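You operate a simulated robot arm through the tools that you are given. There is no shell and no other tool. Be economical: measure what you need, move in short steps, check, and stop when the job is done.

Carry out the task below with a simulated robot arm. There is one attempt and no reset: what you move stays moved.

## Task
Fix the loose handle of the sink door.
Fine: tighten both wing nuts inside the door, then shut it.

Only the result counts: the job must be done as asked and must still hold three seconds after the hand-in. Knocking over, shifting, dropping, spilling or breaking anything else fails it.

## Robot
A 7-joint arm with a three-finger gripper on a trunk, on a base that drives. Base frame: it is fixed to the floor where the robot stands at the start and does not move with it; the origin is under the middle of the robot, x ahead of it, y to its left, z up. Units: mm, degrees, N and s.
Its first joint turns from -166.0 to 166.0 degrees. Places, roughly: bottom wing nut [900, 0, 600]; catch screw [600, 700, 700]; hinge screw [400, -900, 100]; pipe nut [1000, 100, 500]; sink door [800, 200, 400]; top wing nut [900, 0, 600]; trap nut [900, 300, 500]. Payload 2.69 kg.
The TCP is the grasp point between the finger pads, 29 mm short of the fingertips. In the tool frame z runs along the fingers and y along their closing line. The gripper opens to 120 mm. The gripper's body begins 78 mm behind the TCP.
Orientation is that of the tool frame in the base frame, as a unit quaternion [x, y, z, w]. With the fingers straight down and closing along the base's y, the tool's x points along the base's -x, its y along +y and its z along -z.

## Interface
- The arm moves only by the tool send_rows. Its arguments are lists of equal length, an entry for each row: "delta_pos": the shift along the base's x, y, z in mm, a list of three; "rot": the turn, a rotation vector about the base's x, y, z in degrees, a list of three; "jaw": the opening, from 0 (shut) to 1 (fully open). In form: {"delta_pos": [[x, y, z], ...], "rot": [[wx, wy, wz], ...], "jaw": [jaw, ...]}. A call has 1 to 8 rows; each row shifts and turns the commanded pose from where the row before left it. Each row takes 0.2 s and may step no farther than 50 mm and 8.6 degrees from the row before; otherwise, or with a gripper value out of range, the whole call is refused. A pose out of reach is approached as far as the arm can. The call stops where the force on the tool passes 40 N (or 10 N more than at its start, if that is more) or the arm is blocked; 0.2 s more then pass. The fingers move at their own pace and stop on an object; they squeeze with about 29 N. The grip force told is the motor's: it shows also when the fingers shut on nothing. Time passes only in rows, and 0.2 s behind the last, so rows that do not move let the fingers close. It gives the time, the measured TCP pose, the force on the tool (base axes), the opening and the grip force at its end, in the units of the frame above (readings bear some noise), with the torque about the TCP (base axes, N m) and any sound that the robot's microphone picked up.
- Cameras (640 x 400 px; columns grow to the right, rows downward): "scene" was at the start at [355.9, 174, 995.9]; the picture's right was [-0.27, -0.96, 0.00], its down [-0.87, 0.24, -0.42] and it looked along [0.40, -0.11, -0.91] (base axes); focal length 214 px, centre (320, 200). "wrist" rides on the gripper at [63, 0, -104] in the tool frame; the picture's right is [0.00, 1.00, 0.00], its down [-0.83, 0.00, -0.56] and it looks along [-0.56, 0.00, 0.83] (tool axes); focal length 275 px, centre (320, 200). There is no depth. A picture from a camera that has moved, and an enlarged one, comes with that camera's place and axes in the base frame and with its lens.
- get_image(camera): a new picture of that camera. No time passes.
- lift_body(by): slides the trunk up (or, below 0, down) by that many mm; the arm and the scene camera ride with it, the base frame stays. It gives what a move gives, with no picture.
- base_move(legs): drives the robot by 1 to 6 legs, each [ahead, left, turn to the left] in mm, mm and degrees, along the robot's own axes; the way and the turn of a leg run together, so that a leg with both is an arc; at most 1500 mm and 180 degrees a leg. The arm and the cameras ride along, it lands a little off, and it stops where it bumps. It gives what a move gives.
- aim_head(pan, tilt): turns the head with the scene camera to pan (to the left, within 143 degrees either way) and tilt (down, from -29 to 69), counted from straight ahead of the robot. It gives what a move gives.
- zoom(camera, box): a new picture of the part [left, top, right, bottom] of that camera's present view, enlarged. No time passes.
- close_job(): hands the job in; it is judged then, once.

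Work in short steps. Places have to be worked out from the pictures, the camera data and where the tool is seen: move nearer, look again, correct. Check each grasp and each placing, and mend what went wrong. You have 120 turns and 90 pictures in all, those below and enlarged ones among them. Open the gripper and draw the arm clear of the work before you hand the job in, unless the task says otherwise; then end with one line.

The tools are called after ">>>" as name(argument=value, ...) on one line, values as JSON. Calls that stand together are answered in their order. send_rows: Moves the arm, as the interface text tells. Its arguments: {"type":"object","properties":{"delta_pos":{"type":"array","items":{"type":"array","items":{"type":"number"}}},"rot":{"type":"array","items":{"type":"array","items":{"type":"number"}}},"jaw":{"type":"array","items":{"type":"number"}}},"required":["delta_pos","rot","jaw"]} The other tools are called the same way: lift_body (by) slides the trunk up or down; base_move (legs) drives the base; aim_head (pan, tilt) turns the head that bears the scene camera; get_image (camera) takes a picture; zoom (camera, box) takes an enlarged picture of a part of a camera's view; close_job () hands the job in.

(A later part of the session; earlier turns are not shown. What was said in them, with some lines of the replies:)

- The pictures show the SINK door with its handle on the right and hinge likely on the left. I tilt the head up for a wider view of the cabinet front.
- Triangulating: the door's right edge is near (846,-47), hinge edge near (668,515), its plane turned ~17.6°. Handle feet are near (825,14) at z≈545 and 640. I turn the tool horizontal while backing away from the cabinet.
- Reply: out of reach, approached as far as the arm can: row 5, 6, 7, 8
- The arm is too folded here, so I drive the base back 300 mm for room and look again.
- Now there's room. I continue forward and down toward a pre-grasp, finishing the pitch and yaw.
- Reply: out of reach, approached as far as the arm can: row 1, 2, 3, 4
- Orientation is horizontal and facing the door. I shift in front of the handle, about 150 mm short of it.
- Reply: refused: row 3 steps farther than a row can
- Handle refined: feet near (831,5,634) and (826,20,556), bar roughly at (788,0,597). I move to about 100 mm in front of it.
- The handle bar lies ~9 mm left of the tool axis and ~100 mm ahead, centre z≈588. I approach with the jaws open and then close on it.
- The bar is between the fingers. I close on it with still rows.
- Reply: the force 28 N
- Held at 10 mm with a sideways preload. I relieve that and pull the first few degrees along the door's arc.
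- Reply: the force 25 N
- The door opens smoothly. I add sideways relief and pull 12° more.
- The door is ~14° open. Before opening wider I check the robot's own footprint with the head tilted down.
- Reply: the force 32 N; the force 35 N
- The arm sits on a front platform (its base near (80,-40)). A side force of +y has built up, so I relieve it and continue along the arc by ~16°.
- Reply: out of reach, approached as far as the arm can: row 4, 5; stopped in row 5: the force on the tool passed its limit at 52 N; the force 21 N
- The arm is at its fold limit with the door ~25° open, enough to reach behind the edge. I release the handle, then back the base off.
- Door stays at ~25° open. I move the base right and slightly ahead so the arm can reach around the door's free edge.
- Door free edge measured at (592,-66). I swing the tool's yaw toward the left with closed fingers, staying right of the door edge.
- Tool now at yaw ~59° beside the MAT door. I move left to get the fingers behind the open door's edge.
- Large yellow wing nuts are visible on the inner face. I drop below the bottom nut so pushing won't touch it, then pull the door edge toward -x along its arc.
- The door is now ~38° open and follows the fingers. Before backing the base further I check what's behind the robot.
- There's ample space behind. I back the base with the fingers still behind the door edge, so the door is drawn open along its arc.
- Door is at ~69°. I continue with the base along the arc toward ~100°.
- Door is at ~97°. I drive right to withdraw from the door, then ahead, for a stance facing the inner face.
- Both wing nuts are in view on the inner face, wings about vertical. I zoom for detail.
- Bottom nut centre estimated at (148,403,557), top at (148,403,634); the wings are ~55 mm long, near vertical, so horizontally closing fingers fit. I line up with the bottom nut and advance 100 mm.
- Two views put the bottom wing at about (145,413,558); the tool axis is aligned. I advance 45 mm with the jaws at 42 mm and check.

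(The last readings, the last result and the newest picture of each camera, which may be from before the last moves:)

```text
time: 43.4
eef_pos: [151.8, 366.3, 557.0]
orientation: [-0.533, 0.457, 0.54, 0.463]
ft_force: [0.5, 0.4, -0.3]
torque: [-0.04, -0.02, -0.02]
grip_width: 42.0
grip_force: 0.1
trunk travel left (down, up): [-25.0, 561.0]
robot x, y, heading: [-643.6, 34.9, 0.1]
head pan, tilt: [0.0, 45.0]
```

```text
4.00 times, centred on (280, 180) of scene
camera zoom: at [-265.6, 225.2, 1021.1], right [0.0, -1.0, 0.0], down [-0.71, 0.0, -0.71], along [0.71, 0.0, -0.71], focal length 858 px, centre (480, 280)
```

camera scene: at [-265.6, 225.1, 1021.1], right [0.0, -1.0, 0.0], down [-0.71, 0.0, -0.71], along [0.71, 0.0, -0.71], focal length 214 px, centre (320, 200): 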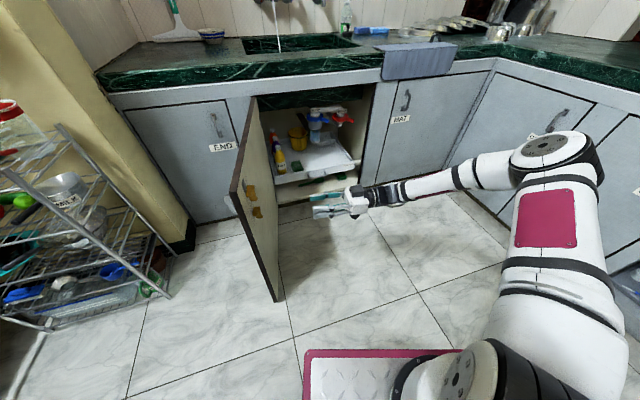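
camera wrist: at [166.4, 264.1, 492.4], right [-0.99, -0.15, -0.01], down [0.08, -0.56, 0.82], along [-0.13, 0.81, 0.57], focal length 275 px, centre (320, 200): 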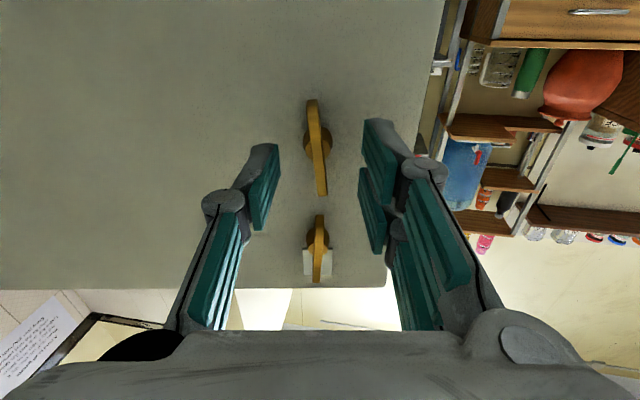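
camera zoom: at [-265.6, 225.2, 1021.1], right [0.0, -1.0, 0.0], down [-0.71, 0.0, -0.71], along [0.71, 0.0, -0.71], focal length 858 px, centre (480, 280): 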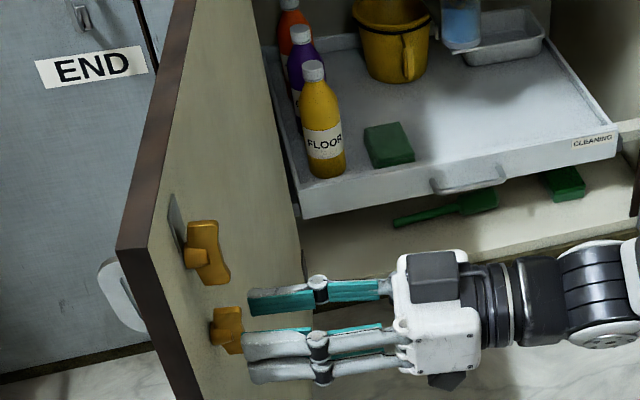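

Fingertips are straddling near the wing. I advance 16 mm more and close.

>>> send_rows(delta_pos=[[-3, 16, 0], [0, 0, 0], [0, 0, 0], [0, 0, 0]], rot=[[0, 0, 0], [0, 0, 0], [0, 0, 0], [0, 0, 0]], jaw=[0.35, 0.2, 0, 0])

>>> get_image(camera="wrist")

>>> zoom(camera="scene", box=[200, 130, 360, 230])

```text
time: 44.4
eef_pos: [150.7, 382.1, 556.6]
orientation: [-0.533, 0.459, 0.538, 0.464]
ft_force: [17.1, 4.0, 0.7]
torque: [-0.36, -0.07, -0.47]
grip_width: 7.7
grip_force: 36.1
trunk travel left (down, up): [-25.0, 561.0]
robot x, y, heading: [-644.8, 33.8, 0.2]
head pan, tilt: [0.0, 45.0]
```

```text
50 pictures are left
camera wrist: at [165.0, 279.5, 492.7], right [-0.99, -0.15, -0.01], down [0.08, -0.56, 0.83], along [-0.13, 0.82, 0.56], focal length 275 px, centre (320, 200)
```

wrist: 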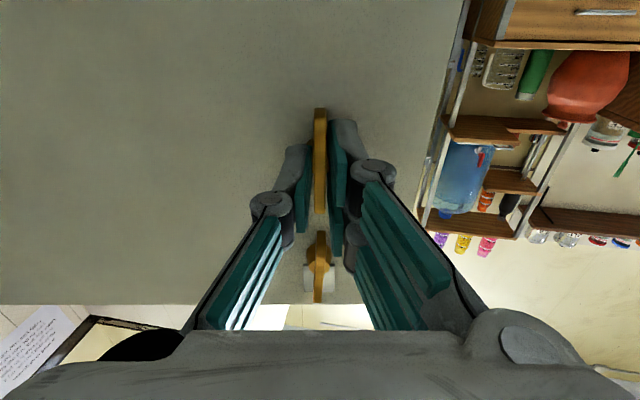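

```text
4.00 times, centred on (280, 180) of scene
camera zoom: at [-265.3, 225.5, 1021.0], right [0.0, -1.0, 0.0], down [-0.71, 0.0, -0.71], along [0.71, 0.0, -0.71], focal length 858 px, centre (480, 280)
```

zoom: 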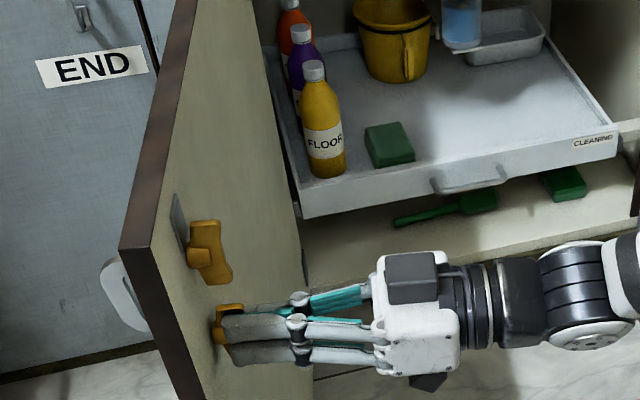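

The wing is gripped (7.7 mm). I relieve the side load and turn clockwise about the tool axis, 34° first, watching torque.

>>> send_rows(delta_pos=[[3, 0, 0], [0, 0, 0], [0, 0, 0], [0, 0, 0], [0, 0, 0]], rot=[[0, 0, 0], [-1.3, 8.3, 0], [-1.3, 8.3, 0], [-1.3, 8.3, 0], [-1.3, 8.3, 0]], jaw=[0, 0, 0, 0, 0])

>>> zoom(camera="wrist", box=[220, 80, 420, 320])

```text
time: 45.6
eef_pos: [150.8, 383.4, 558.0]
orientation: [-0.377, 0.595, 0.648, 0.289]
ft_force: [5.5, -8.2, -4.2]
torque: [0.57, 0.08, -0.54]
grip_width: 8.0
grip_force: 36.1
trunk travel left (down, up): [-25.0, 561.0]
robot x, y, heading: [-647.6, 32.4, 0.2]
head pan, tilt: [0.0, 45.0]
```

```text
1.67 times, centred on (320, 200) of wrist
camera zoom: at [130.1, 275.4, 503.4], right [-0.82, -0.13, 0.55], down [0.53, -0.49, 0.69], along [0.18, 0.86, 0.47], focal length 459 px, centre (320, 200)
```

zoom: 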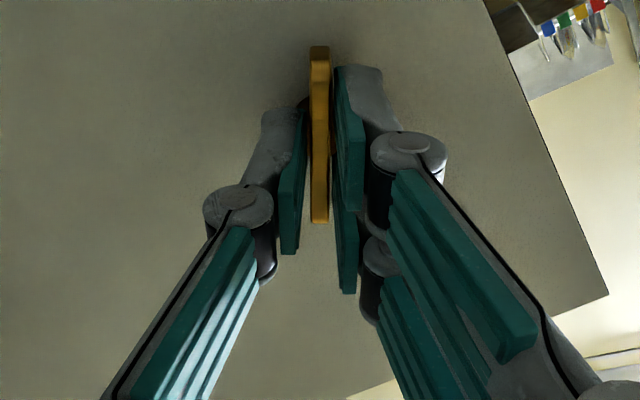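

The nut turns freely with the gripper, clockwise as seen from inside. I continue 66°.

>>> send_rows(delta_pos=[[0, 0, 0], [0, 0, 0], [0, 0, 0], [0, 0, 0], [0, 0, 0], [0, 0, 0], [0, 0, 0], [0, 0, 0]], rot=[[-1.3, 8.3, 0], [-1.3, 8.3, 0], [-1.3, 8.3, 0], [-1.3, 8.3, 0], [-1.3, 8.3, 0], [-1.3, 8.3, 0], [-1.3, 8.3, 0], [-1.3, 8.3, 0]], jaw=[0, 0, 0, 0, 0, 0, 0, 0])

>>> get_image(camera="wrist")

```text
time: 47.4
eef_pos: [152.1, 384.2, 559.4]
orientation: [0.016, 0.709, 0.696, -0.116]
ft_force: [4.2, -17.1, -3.0]
torque: [0.08, -1.5, 0.2]
grip_width: 12.9
grip_force: 38.9
trunk travel left (down, up): [-25.0, 561.0]
robot x, y, heading: [-641.8, 35.7, -0.1]
head pan, tilt: [0.0, 45.0]
```

```text
47 pictures are left
camera wrist: at [103.6, 271.5, 569.6], right [0.18, 0.03, 0.98], down [0.89, -0.43, -0.15], along [0.42, 0.9, -0.11], focal length 275 px, centre (320, 200)
```

wrist: 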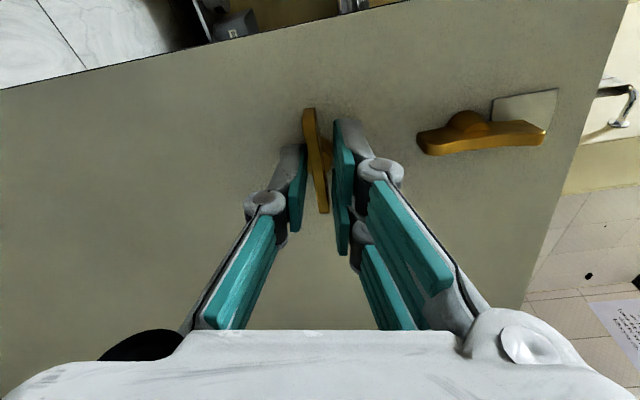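

Torque rose to −1.5 N·m and the jaws were wedged to 12.9 mm, so the nut now resists after ~90°. I reopen, turn back ~10° to realign, regrip and test again.

>>> send_rows(delta_pos=[[0, 0, 0], [0, 0, 0], [-1, 5, 0], [0, 0, 0], [0, 0, 0], [0, 0, 0]], rot=[[0, 0, 0], [0.8, -5, 0], [0.8, -5, 0], [0, 0, 0], [0, 0, 0], [0, 0, 0]], jaw=[0.25, 0.25, 0.25, 0.1, 0, 0])

>>> zoom(camera="wrist", box=[220, 80, 420, 240])

>>> send_rows(delta_pos=[[0, 0, 0], [0, 0, 0], [0, 0, 0]], rot=[[-0.8, 5, 0], [-0.8, 5, 0], [0, 0, 0]], jaw=[0, 0, 0])

>>> zoom(camera="wrist", box=[220, 80, 420, 240])

```text
time: 48.8
eef_pos: [150.8, 388.7, 557.0]
orientation: [-0.047, 0.707, 0.704, -0.055]
ft_force: [-2.3, 0.5, -14.3]
torque: [-0.26, -0.59, -0.09]
grip_width: 7.6
grip_force: 35.6
trunk travel left (down, up): [-25.0, 561.0]
robot x, y, heading: [-646.7, 32.2, 0.4]
head pan, tilt: [0.0, 45.0]
```

```text
2.50 times, centred on (320, 160) of wrist
camera zoom: at [101.0, 276.8, 557.6], right [0.01, 0.01, 1.0], down [0.9, -0.43, 0.0], along [0.43, 0.9, -0.01], focal length 688 px, centre (320, 300)
```

zoom: 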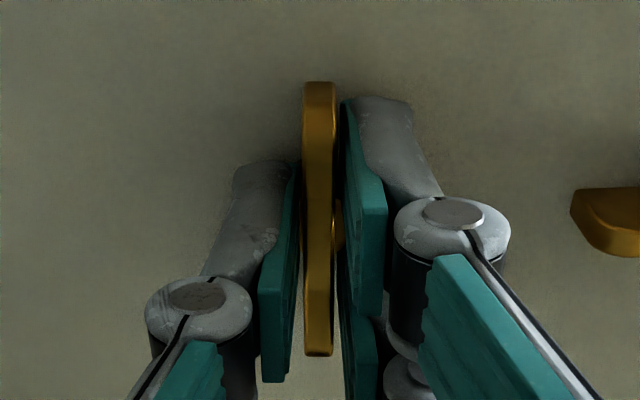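

```text
time: 49.6
eef_pos: [150.5, 389.3, 558.3]
orientation: [0.016, 0.709, 0.696, -0.117]
ft_force: [1.5, 0.2, -9.7]
torque: [-0.01, -1.33, 0.13]
grip_width: 12.4
grip_force: 39.2
trunk travel left (down, up): [-25.0, 561.0]
robot x, y, heading: [-645.2, 35.1, 0.1]
head pan, tilt: [0.0, 45.0]
```

```text
2.50 times, centred on (320, 160) of wrist
camera zoom: at [102.5, 277.3, 569.6], right [0.18, 0.03, 0.98], down [0.89, -0.43, -0.15], along [0.42, 0.9, -0.11], focal length 688 px, centre (320, 300)
```

zoom: 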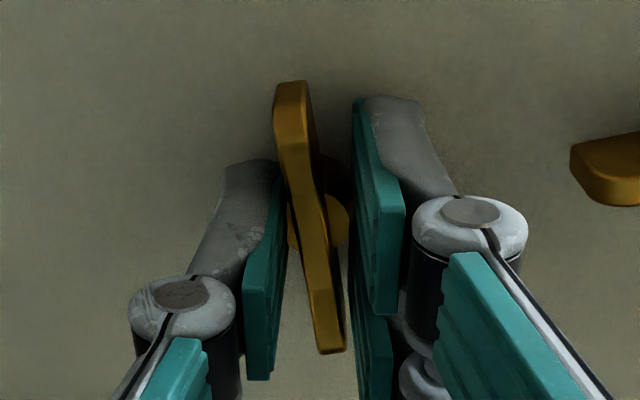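

The nut holds still at horizontal while the fingers wedge at −1.3 N·m: it appears seated. I press a bit further once to confirm it's firm.

>>> send_rows(delta_pos=[[0, 0, 0], [0, 0, 0], [0, 0, 0]], rot=[[-0.8, 5, 0], [-0.6, 4, 0], [0, 0, 0]], jaw=[0, 0, 0])

>>> zoom(camera="wrist", box=[220, 80, 420, 240])

```text
time: 50.4
eef_pos: [149.8, 389.6, 558.8]
orientation: [0.071, 0.706, 0.684, -0.171]
ft_force: [6.0, 0.9, 3.4]
torque: [0.33, -1.81, -0.28]
grip_width: 17.6
grip_force: 43.5
trunk travel left (down, up): [-25.0, 561.0]
robot x, y, heading: [-645.3, 34.2, 0.1]
head pan, tilt: [0.0, 45.0]
```

```text
2.50 times, centred on (320, 160) of wrist
camera zoom: at [105.1, 277.4, 580.1], right [0.33, 0.05, 0.94], down [0.86, -0.44, -0.28], along [0.4, 0.9, -0.19], focal length 688 px, centre (320, 300)
```

zoom: 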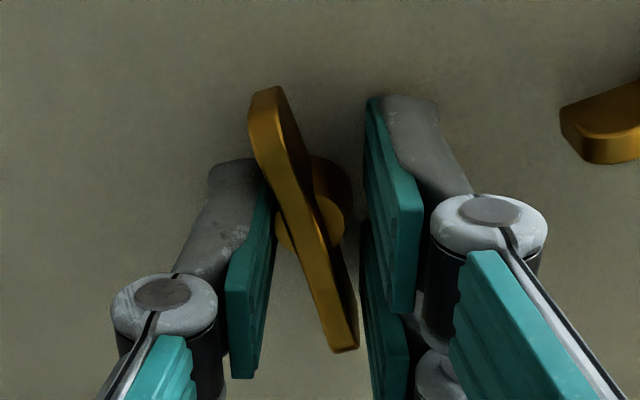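

Bottom nut is firm (1.8 N·m, no motion). I open, back off 60 mm, and unwind the roll to approach the top nut.

>>> send_rows(delta_pos=[[0, 0, 0], [0, 0, 0], [5, -30, 0], [5, -30, 0], [0, 0, 0], [0, 0, 0], [0, 0, 0], [0, 0, 0]], rot=[[0, 0, 0], [0, 0, 0], [0, 0, 0], [0, 0, 0], [1.3, -8.3, 0], [1.3, -8.3, 0], [1.3, -8.3, 0], [1.3, -8.3, 0]], jaw=[0.35, 0.35, 0.35, 0.35, 0.35, 0.35, 0.35, 0.35])

>>> send_rows(delta_pos=[[0, 0, 19], [0, 0, 19], [0, 0, 19], [0, 0, 19], [0, 0, 0], [0, 0, 0], [0, 0, 0], [0, 0, 0]], rot=[[1.3, -8.3, 0], [1.3, -8.3, 0], [1.3, -8.3, 0], [1.3, -8.3, 0], [1.3, -8.3, 0], [1.3, -8.3, 0], [1.3, -8.3, 0], [1.3, -8.3, 0]], jaw=[0.35, 0.35, 0.35, 0.35, 0.35, 0.35, 0.35, 0.35])

>>> get_image(camera="wrist")

>>> zoom(camera="scene", box=[200, 130, 360, 230])

```text
time: 52.2
eef_pos: [159.7, 328.8, 558.1]
orientation: [-0.135, 0.694, 0.706, 0.035]
ft_force: [0.2, 0.1, 0.0]
torque: [-0.03, 0.01, -0.01]
grip_width: 41.5
grip_force: 0.1
trunk travel left (down, up): [-25.0, 561.0]
robot x, y, heading: [-643.6, 37.4, 0.3]
head pan, tilt: [0.0, 45.0]
```

```text
time: 54.0
eef_pos: [160.7, 328.6, 633.5]
orientation: [-0.496, 0.498, 0.573, 0.421]
ft_force: [-0.1, -1.0, 0.5]
torque: [0.04, 0.01, 0.03]
grip_width: 42.0
grip_force: 0.0
trunk travel left (down, up): [-25.0, 561.0]
robot x, y, heading: [-642.4, 32.4, 0.1]
head pan, tilt: [0.0, 45.0]
```

```text
43 pictures are left
camera wrist: at [164.5, 225.1, 569.7], right [-0.98, -0.15, 0.15], down [0.21, -0.54, 0.82], along [-0.04, 0.83, 0.56], focal length 275 px, centre (320, 200)
```

wrist: 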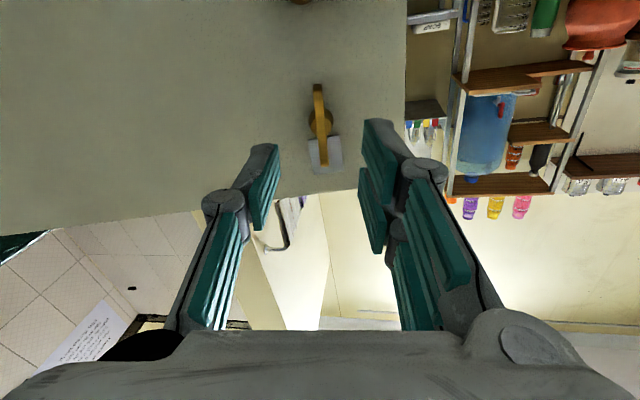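

```text
4.00 times, centred on (280, 180) of scene
camera zoom: at [-265.7, 225.4, 1021.1], right [0.0, -1.0, 0.0], down [-0.71, 0.0, -0.71], along [0.71, 0.0, -0.71], focal length 858 px, centre (480, 280)
```

zoom: 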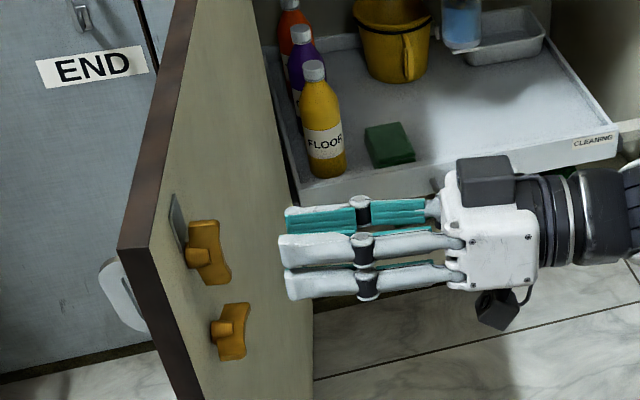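

The top nut is centred ahead at about (147,405,632). I trim the roll by −5°, advance 53 mm and close on it.

>>> send_rows(delta_pos=[[-4, 20, -1], [-3, 18, -1], [-2, 15, 0], [0, 0, 0], [0, 0, 0], [0, 0, 0]], rot=[[0.8, -5, 0], [0, 0, 0], [0, 0, 0], [0, 0, 0], [0, 0, 0], [0, 0, 0]], jaw=[0.35, 0.35, 0.35, 0.2, 0, 0])

>>> get_image(camera="wrist")

```text
time: 55.4
eef_pos: [150.2, 381.7, 632.1]
orientation: [-0.517, 0.476, 0.555, 0.445]
ft_force: [5.8, 1.7, 0.8]
torque: [-0.07, -0.02, -0.12]
grip_width: 8.0
grip_force: 36.3
trunk travel left (down, up): [-25.0, 561.0]
robot x, y, heading: [-643.0, 33.7, 0.3]
head pan, tilt: [0.0, 45.0]
```

```text
41 pictures are left
camera wrist: at [160.8, 279.0, 567.9], right [-0.99, -0.15, 0.06], down [0.14, -0.55, 0.82], along [-0.09, 0.82, 0.56], focal length 275 px, centre (320, 200)
```

wrist: 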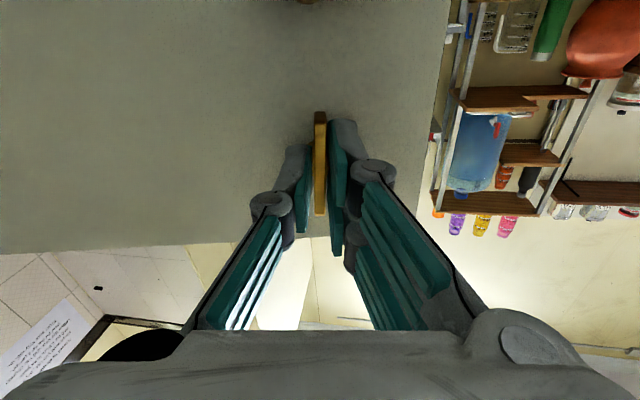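

Top wing is gripped squarely at 8 mm. I turn it clockwise 67°.

>>> send_rows(delta_pos=[[0, 0, 0], [0, 0, 0], [0, 0, 0], [0, 0, 0], [0, 0, 0], [0, 0, 0], [0, 0, 0], [0, 0, 0]], rot=[[-1.3, 8.3, 0], [-1.3, 8.3, 0], [-1.3, 8.3, 0], [-1.3, 8.3, 0], [-1.3, 8.3, 0], [-1.3, 8.3, 0], [-1.3, 8.3, 0], [-1.3, 8.3, 0]], jaw=[0, 0, 0, 0, 0, 0, 0, 0])

>>> zoom(camera="wrist", box=[200, 60, 440, 300])

```text
time: 57.2
eef_pos: [149.8, 383.1, 632.5]
orientation: [-0.165, 0.686, 0.705, 0.065]
ft_force: [-9.1, -2.9, 15.8]
torque: [0.68, 0.07, -0.58]
grip_width: 8.0
grip_force: 36.3
trunk travel left (down, up): [-25.0, 561.0]
robot x, y, heading: [-648.7, 32.7, 0.3]
head pan, tilt: [0.0, 45.0]
```

```text
1.67 times, centred on (320, 180) of wrist
camera zoom: at [104.2, 270.5, 612.0], right [-0.32, -0.05, 0.95], down [0.86, -0.44, 0.27], along [0.4, 0.9, 0.18], focal length 459 px, centre (320, 233)
```

zoom: 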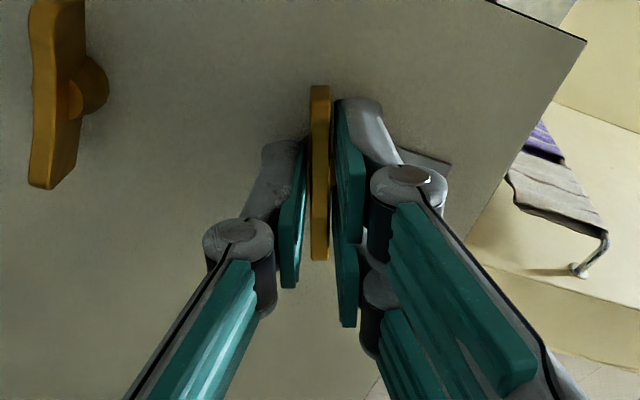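

It turned 67° freely. I relieve the side force slightly and continue until it resists.

>>> send_rows(delta_pos=[[-1.5, 0, 2.5], [0, 0, 0], [0, 0, 0], [0, 0, 0], [0, 0, 0]], rot=[[-1.3, 8.3, 0], [-1.3, 8.3, 0], [-1.3, 8.3, 0], [-1.3, 8.3, 0], [-0.7, 4.5, 0]], jaw=[0, 0, 0, 0, 0])

>>> zoom(camera="wrist", box=[200, 60, 440, 300])

```text
time: 58.4
eef_pos: [149.4, 383.6, 635.8]
orientation: [0.068, 0.706, 0.685, -0.168]
ft_force: [-4.1, -6.9, 20.7]
torque: [0.78, -1.91, 0.53]
grip_width: 17.4
grip_force: 43.1
trunk travel left (down, up): [-25.0, 561.0]
robot x, y, heading: [-642.7, 36.8, 0.1]
head pan, tilt: [0.0, 45.0]
```

```text
1.67 times, centred on (320, 180) of wrist
camera zoom: at [103.6, 269.9, 656.4], right [0.32, 0.05, 0.95], down [0.86, -0.44, -0.27], along [0.4, 0.9, -0.18], focal length 459 px, centre (320, 233)
```

zoom: 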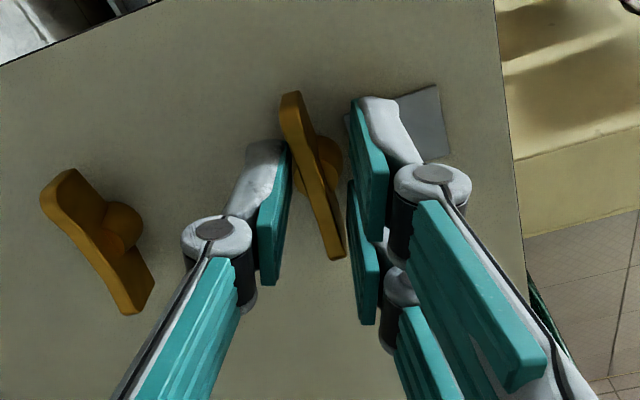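

Top nut also hits a firm stop (−1.9 N·m, jaws wedged, wing ≈ horizontal). I open, retract, and unwind the roll.

>>> send_rows(delta_pos=[[0, 0, 0], [0, 0, 0], [5, -30, 0], [6, -40, 0], [6, -40, 0], [0, 0, 0], [0, 0, 0], [0, 0, 0]], rot=[[0, 0, 0], [0, 0, 0], [0, 0, 0], [1.3, -8.3, 0], [1.3, -8.3, 0], [1.3, -8.3, 0], [1.3, -8.3, 0], [1.3, -8.3, 0]], jaw=[0.35, 0.4, 0.4, 0.4, 0.4, 0.4, 0.4, 0.4])

>>> send_rows(delta_pos=[[0, 0, 0], [0, 0, 0], [0, 0, 0], [0, 0, 0], [0, 0, 0], [0, 0, 0], [0, 0, 0], [0, 0, 0]], rot=[[1.3, -8.3, 0], [1.3, -8.3, 0], [1.3, -8.3, 0], [1.3, -8.3, 0], [1.3, -8.3, 0], [1.3, -8.3, 0], [1.3, -8.3, 0], [0.9, -6, 0]], jaw=[0.4, 0.4, 0.2, 0, 0, 0, 0, 0])

>>> get_image(camera="wrist")

```text
time: 60.2
eef_pos: [165.8, 271.4, 634.2]
orientation: [-0.188, 0.681, 0.702, 0.091]
ft_force: [0.7, 0.6, -0.1]
torque: [-0.02, -0.01, 0.03]
grip_width: 47.8
grip_force: 0.0
trunk travel left (down, up): [-25.0, 561.0]
robot x, y, heading: [-644.6, 31.4, 0.4]
head pan, tilt: [0.0, 45.0]
```

```text
time: 62.0
eef_pos: [166.5, 272.2, 633.2]
orientation: [-0.524, 0.469, 0.549, 0.452]
ft_force: [-0.4, -0.5, 0.4]
torque: [0.0, -0.05, 0.02]
grip_width: 0.0
grip_force: 28.1
trunk travel left (down, up): [-25.0, 561.0]
robot x, y, heading: [-643.8, 31.7, 0.2]
head pan, tilt: [0.0, 45.0]
```

```text
38 pictures are left
camera wrist: at [178.4, 169.8, 569.1], right [-0.99, -0.15, 0.04], down [0.11, -0.55, 0.82], along [-0.11, 0.82, 0.56], focal length 275 px, centre (320, 200)
```

wrist: 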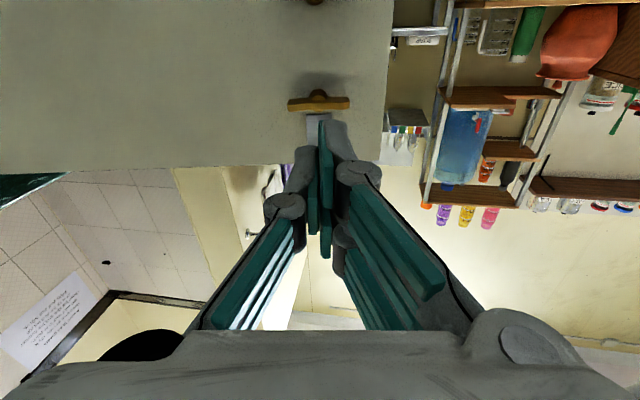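

Top nut now horizontal. I lower the tool (I need z≈460 for pushing anyway) and check the bottom nut too.

>>> send_rows(delta_pos=[[0, -20, -34], [0, -20, -34], [0, -20, -34], [0, -20, -34], [0, 0, -34]], rot=[[0, 0, 0], [0, 0, 0], [0, 0, 0], [0, 0, 0], [0, 0, 0]], jaw=[0, 0, 0, 0, 0])

>>> zoom(camera="wrist", box=[240, 60, 400, 220])

```text
time: 63.2
eef_pos: [167.1, 191.0, 463.2]
orientation: [-0.523, 0.47, 0.549, 0.453]
ft_force: [0.5, -0.1, 0.1]
torque: [-0.03, 0.03, 0.03]
grip_width: 0.0
grip_force: 28.9
trunk travel left (down, up): [-25.0, 561.0]
robot x, y, heading: [-640.4, 32.2, 0.1]
head pan, tilt: [0.0, 45.0]
```

```text
2.50 times, centred on (320, 140) of wrist
camera zoom: at [177.9, 88.6, 398.8], right [-0.99, -0.15, 0.04], down [0.12, -0.55, 0.82], along [-0.1, 0.82, 0.57], focal length 688 px, centre (320, 350)
```

zoom: 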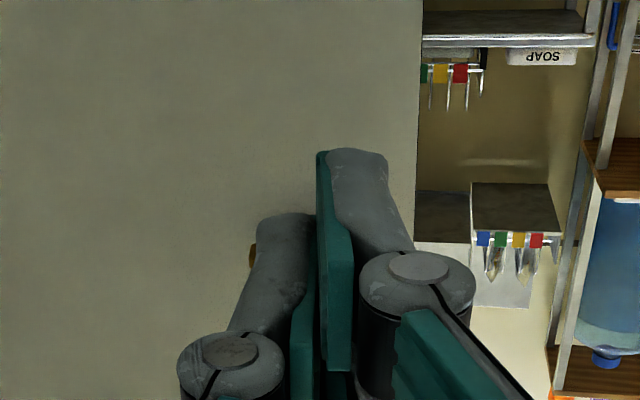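

Nuts are hidden behind the fingers here; earlier views sufficed. I drive right for clearance, then swing the tool to face forward.

>>> base_move(legs=[[0, -230, 0]])

>>> send_rows(delta_pos=[[15, -25, 0], [15, -25, 0], [15, -25, 0], [18, -25, 0], [18, -25, 0], [18, -20, 0], [18, -20, 0], [18, -15, 0]], rot=[[0, 0, -8.4], [0, 0, -8.4], [0, 0, -8.4], [0, 0, -8.4], [0, 0, -8.4], [0, 0, -8.4], [0, 0, -8.4], [0, 0, -8.4]], jaw=[0, 0, 0, 0, 0, 0, 0, 0])

>>> send_rows(delta_pos=[[15, -10, 0], [15, -5, 0], [15, 0, 0], [0, 0, 0]], rot=[[0, 0, -8.4], [0, 0, -8.4], [0, 0, -8.4], [0, 0, -6]], jaw=[0, 0, 0, 0])

>>> get_image(camera="scene")

```text
time: 65.0
eef_pos: [167.6, -38.1, 464.6]
orientation: [-0.524, 0.469, 0.549, 0.452]
ft_force: [-0.5, -0.2, 0.3]
torque: [-0.01, -0.03, 0.0]
grip_width: 0.4
grip_force: 28.9
trunk travel left (down, up): [-25.0, 561.0]
robot x, y, heading: [-640.2, -200.5, 0.3]
head pan, tilt: [0.0, 45.0]
```

```text
time: 66.8
eef_pos: [302.1, -219.7, 465.0]
orientation: [-0.176, 0.681, 0.207, 0.68]
ft_force: [0.3, 1.0, -0.2]
torque: [-0.01, -0.02, 0.01]
grip_width: 0.0
grip_force: 29.1
trunk travel left (down, up): [-25.0, 561.0]
robot x, y, heading: [-642.3, -201.7, 0.4]
head pan, tilt: [0.0, 45.0]
```

```text
time: 67.8
eef_pos: [348.0, -236.3, 463.6]
orientation: [0.012, 0.703, 0.017, 0.711]
ft_force: [0.0, 0.6, 0.8]
torque: [-0.02, 0.01, -0.02]
grip_width: 0.0
grip_force: 28.4
trunk travel left (down, up): [-25.0, 561.0]
robot x, y, heading: [-642.6, -201.6, 0.6]
head pan, tilt: [0.0, 45.0]
```

```text
36 pictures are left
camera scene: at [-264.8, -7.2, 1021.1], right [0.01, -1.0, 0.0], down [-0.71, 0.0, -0.71], along [0.71, 0.0, -0.71], focal length 214 px, centre (320, 200)
```

scene: 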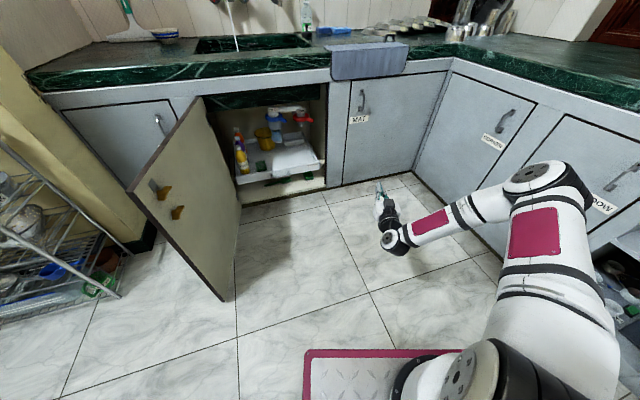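

The scene is clear with both wings horizontal. I shift the tool left on the arm, then drive back and left around the door's free edge.

>>> send_rows(delta_pos=[[0, 35, 0], [0, 35, 0], [0, 35, 0], [0, 35, 0]], rot=[[0, 0, -0.5], [0, 0, -0.5], [0, 0, -0.5], [0, 0, 0]], jaw=[0, 0, 0, 0])

>>> base_move(legs=[[-350, 0, 0], [0, 350, 0]])

>>> get_image(camera="scene")

```text
time: 68.8
eef_pos: [346.9, -96.4, 464.8]
orientation: [0.022, 0.703, 0.007, 0.711]
ft_force: [-0.1, 0.3, -0.7]
torque: [0.04, 0.0, 0.0]
grip_width: 0.3
grip_force: 28.9
trunk travel left (down, up): [-25.0, 561.0]
robot x, y, heading: [-642.0, -198.5, 0.4]
head pan, tilt: [0.0, 45.0]
```

```text
time: 73.0
eef_pos: [-12.4, 261.3, 464.1]
orientation: [0.019, 0.703, 0.01, 0.711]
ft_force: [-0.5, 0.3, 0.4]
torque: [0.01, -0.03, 0.01]
grip_width: 0.0
grip_force: 28.5
trunk travel left (down, up): [-25.0, 561.0]
robot x, y, heading: [-1005.5, 146.3, 0.6]
head pan, tilt: [0.0, 45.0]
```

```text
35 pictures are left
camera scene: at [-624.4, 344.4, 1021.1], right [0.01, -1.0, 0.0], down [-0.71, -0.01, -0.71], along [0.71, 0.01, -0.71], focal length 214 px, centre (320, 200)
```

scene: 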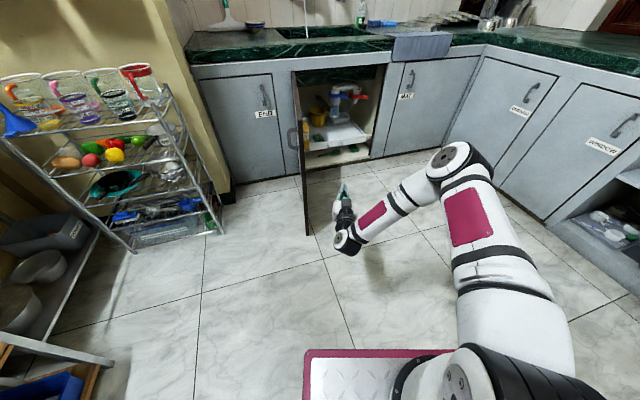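

Clear of the door edge. I drive left 270 mm, then ahead so the fingers lie along the outer face near its edge (below the handle).

>>> base_move(legs=[[0, 270, 0], [130, 0, 0]])

>>> get_image(camera="scene")

```text
time: 75.8
eef_pos: [116.9, 528.7, 463.4]
orientation: [0.021, 0.703, 0.009, 0.711]
ft_force: [-0.1, -0.8, 0.0]
torque: [-0.02, 0.0, -0.01]
grip_width: 0.3
grip_force: 28.1
trunk travel left (down, up): [-25.0, 561.0]
robot x, y, heading: [-877.1, 421.2, 0.3]
head pan, tilt: [0.0, 45.0]
```

```text
34 pictures are left
camera scene: at [-496.0, 615.3, 1021.1], right [0.01, -1.0, 0.0], down [-0.71, -0.01, -0.71], along [0.71, 0.01, -0.71], focal length 214 px, centre (320, 200)
```

scene: 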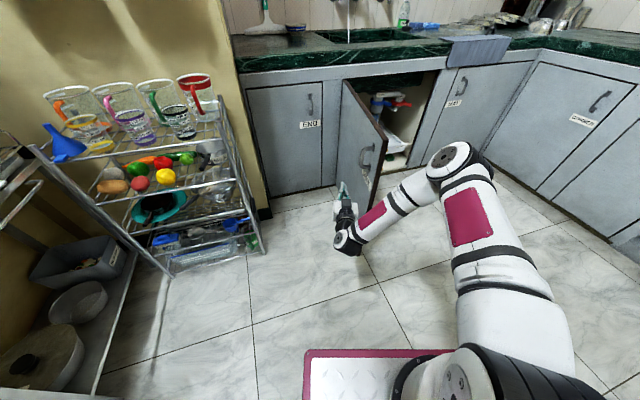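

Fingers lie outside the door's outer face. I drive the base along the arc to swing the door toward closed, first to about 60°.

>>> base_move(legs=[[55, -242, 0], [106, -146, 0]])

>>> get_image(camera="scene")

```text
time: 78.7
eef_pos: [280.4, 135.8, 464.5]
orientation: [0.023, 0.703, 0.007, 0.711]
ft_force: [0.3, 0.0, -0.1]
torque: [0.03, 0.03, -0.01]
grip_width: 0.0
grip_force: 29.0
trunk travel left (down, up): [-25.0, 561.0]
robot x, y, heading: [-710.7, 35.2, 0.3]
head pan, tilt: [0.0, 45.0]
```

```text
33 pictures are left
camera scene: at [-331.2, 223.9, 1021.1], right [0.0, -1.0, 0.0], down [-0.71, 0.0, -0.71], along [0.71, 0.0, -0.71], focal length 214 px, centre (320, 200)
```

scene: 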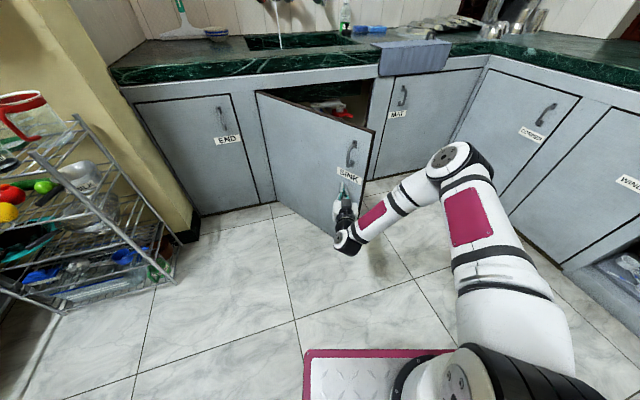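

The door swings well. I continue the arc to about 20°.

>>> base_move(legs=[[150, -98, 0], [170, -44, 0]])

>>> get_image(camera="scene")

```text
time: 81.3
eef_pos: [605.9, -8.6, 463.8]
orientation: [0.023, 0.703, 0.007, 0.711]
ft_force: [1.5, 0.2, 0.4]
torque: [0.03, -0.01, -0.02]
grip_width: 0.0
grip_force: 27.9
trunk travel left (down, up): [-25.0, 561.0]
robot x, y, heading: [-382.2, -111.2, 0.2]
head pan, tilt: [0.0, 45.0]
```

```text
32 pictures are left
camera scene: at [-4.8, 81.0, 1021.1], right [0.0, -1.0, 0.0], down [-0.71, 0.0, -0.71], along [0.71, 0.0, -0.71], focal length 214 px, centre (320, 200)
```

scene: 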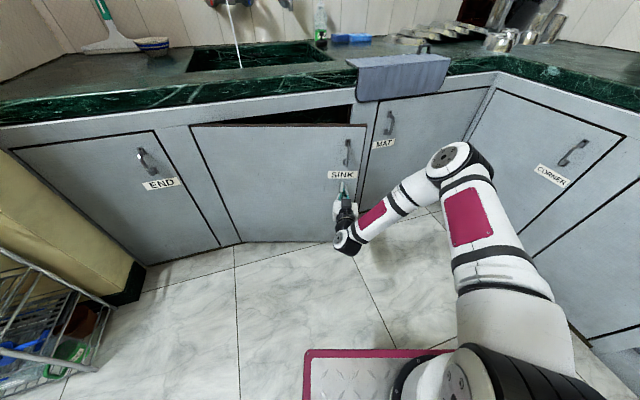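

Door ~18° open. I drive 110 mm ahead and then finish with arm steps under force limit.

>>> base_move(legs=[[110, 5, 0]])

>>> send_rows(delta_pos=[[15, 2, 0], [15, 2, 0], [15, 2, 0], [12, 2, 0], [10, 2, 0], [8, 2, 0]], rot=[[0, 0, 3], [0, 0, 3], [0, 0, 3], [0, 0, 3], [0, 0, 3], [0, 0, 2]], jaw=[0, 0, 0, 0, 0, 0])

>>> get_image(camera="scene")

```text
time: 82.5
eef_pos: [717.1, -4.1, 464.1]
orientation: [0.023, 0.703, 0.008, 0.711]
ft_force: [-0.3, -0.5, -0.1]
torque: [-0.01, 0.04, -0.01]
grip_width: 0.0
grip_force: 28.3
trunk travel left (down, up): [-25.0, 561.0]
robot x, y, heading: [-274.9, -105.6, 0.1]
head pan, tilt: [0.0, 45.0]
```

```text
time: 83.9
eef_pos: [792.5, 8.2, 462.0]
orientation: [-0.081, 0.699, 0.111, 0.702]
ft_force: [-0.5, -0.3, -0.4]
torque: [0.02, -0.02, 0.01]
grip_width: 0.0
grip_force: 28.0
trunk travel left (down, up): [-25.0, 561.0]
robot x, y, heading: [-274.3, -106.0, -0.2]
head pan, tilt: [0.0, 45.0]
```

```text
31 pictures are left
camera scene: at [105.7, 85.8, 1021.1], right [0.0, -1.0, 0.0], down [-0.71, 0.0, -0.71], along [0.71, 0.0, -0.71], focal length 214 px, centre (320, 200)
```

scene: 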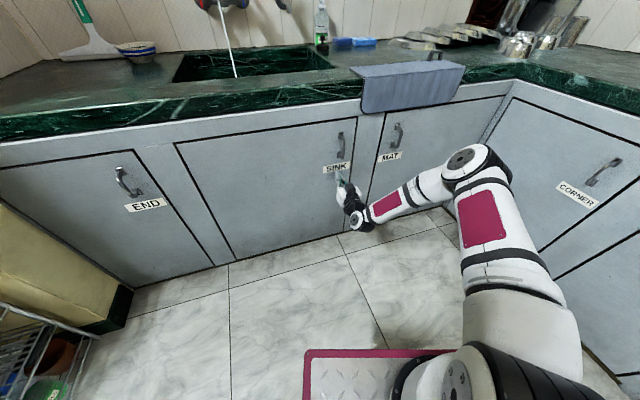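

Nearly flush. I push a little further along the door's normal until force shows it is against the stop.

>>> send_rows(delta_pos=[[5, 1.6, 0], [5, 1.6, 0], [5, 1.6, 0], [5, 1.6, 0], [5, 1.6, 0]], rot=[[0, 0, 0], [0, 0, 0], [0, 0, 0], [0, 0, 0], [0, 0, 0]], jaw=[0, 0, 0, 0, 0])

>>> zoom(camera="scene", box=[160, 90, 420, 280])

```text
time: 84.5
eef_pos: [799.7, 10.4, 463.0]
orientation: [-0.08, 0.699, 0.112, 0.702]
ft_force: [-12.7, -4.1, 6.6]
torque: [0.04, 0.07, 0.07]
grip_width: 0.1
grip_force: 28.1
trunk travel left (down, up): [-25.0, 561.0]
robot x, y, heading: [-271.0, -106.1, -0.0]
head pan, tilt: [0.0, 45.0]
stopped in row 3: the force on the tool passed its limit at 51 N (the readings are from after the stop); the commanded pose is now the measured one
```

```text
2.11 times, centred on (290, 185) of scene
camera zoom: at [105.0, 85.4, 1021.3], right [0.0, -1.0, 0.0], down [-0.71, 0.0, -0.71], along [0.71, 0.0, -0.71], focal length 452 px, centre (383, 232)
```

zoom: 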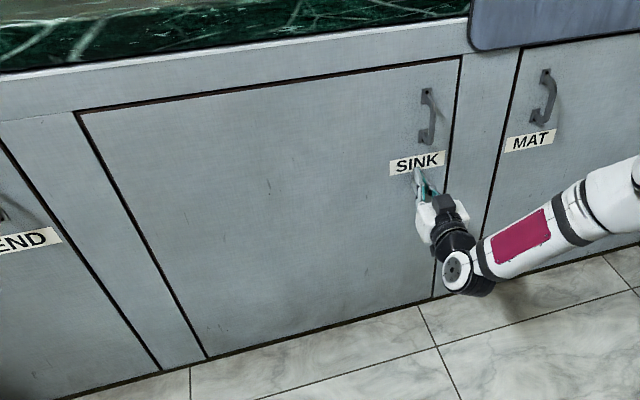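

The door hit its stop at the frame plane. I back away gently with the base, open the gripper, and verify.

>>> base_move(legs=[[-250, 0, 0]])

>>> send_rows(delta_pos=[[0, 0, 0], [0, 0, 0], [0, 0, 0], [0, 0, 0]], rot=[[0, 0, 0], [0, 0, 0], [0, 0, 0], [0, 0, 0]], jaw=[0.3, 0.6, 0.6, 0.6])

>>> get_image(camera="scene")

>>> zoom(camera="scene", box=[190, 90, 430, 250])

```text
time: 86.3
eef_pos: [549.6, 4.0, 463.1]
orientation: [-0.079, 0.699, 0.11, 0.702]
ft_force: [0.8, 0.3, 0.0]
torque: [-0.01, -0.02, 0.0]
grip_width: 0.0
grip_force: 28.7
trunk travel left (down, up): [-25.0, 561.0]
robot x, y, heading: [-526.5, -105.0, -0.3]
head pan, tilt: [0.0, 45.0]
```

```text
time: 87.3
eef_pos: [549.4, 5.0, 463.0]
orientation: [-0.079, 0.699, 0.109, 0.702]
ft_force: [-0.4, -0.1, 0.0]
torque: [-0.01, -0.01, -0.01]
grip_width: 72.0
grip_force: 0.1
trunk travel left (down, up): [-25.0, 561.0]
robot x, y, heading: [-521.6, -102.8, -0.5]
head pan, tilt: [0.0, 45.0]
```

```text
29 pictures are left
camera scene: at [-144.3, 83.9, 1021.1], right [-0.01, -1.0, 0.0], down [-0.71, 0.0, -0.71], along [0.71, 0.0, -0.71], focal length 214 px, centre (320, 200)
```

scene: 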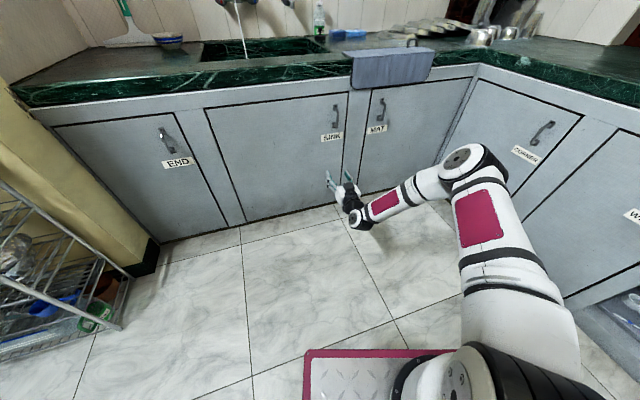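

```text
2.50 times, centred on (310, 170) of scene
camera zoom: at [-144.3, 83.9, 1021.1], right [-0.01, -1.0, 0.0], down [-0.71, 0.0, -0.71], along [0.71, 0.0, -0.71], focal length 536 px, centre (345, 275)
```

zoom: 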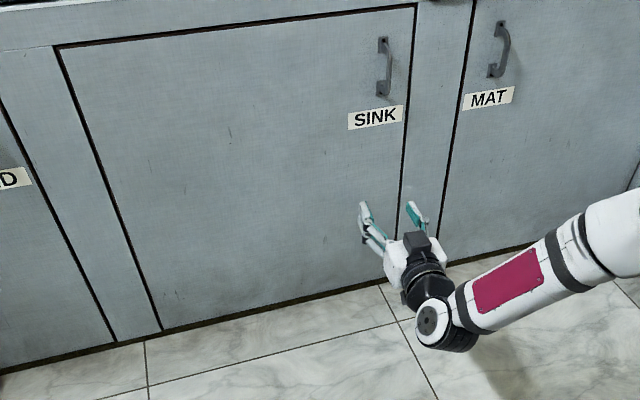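

The door is shut and stayed shut, the handle sits straight, and the arm is clear with the gripper open. I hand in the job.

>>> close_job()

```text
The job is handed in.
```

I tightened both wing nuts to a firm stop (about 1.8–1.9 N·m each, roughly a quarter turn). The sink door is shut against its frame, the handle sits straight, and the job is handed in.
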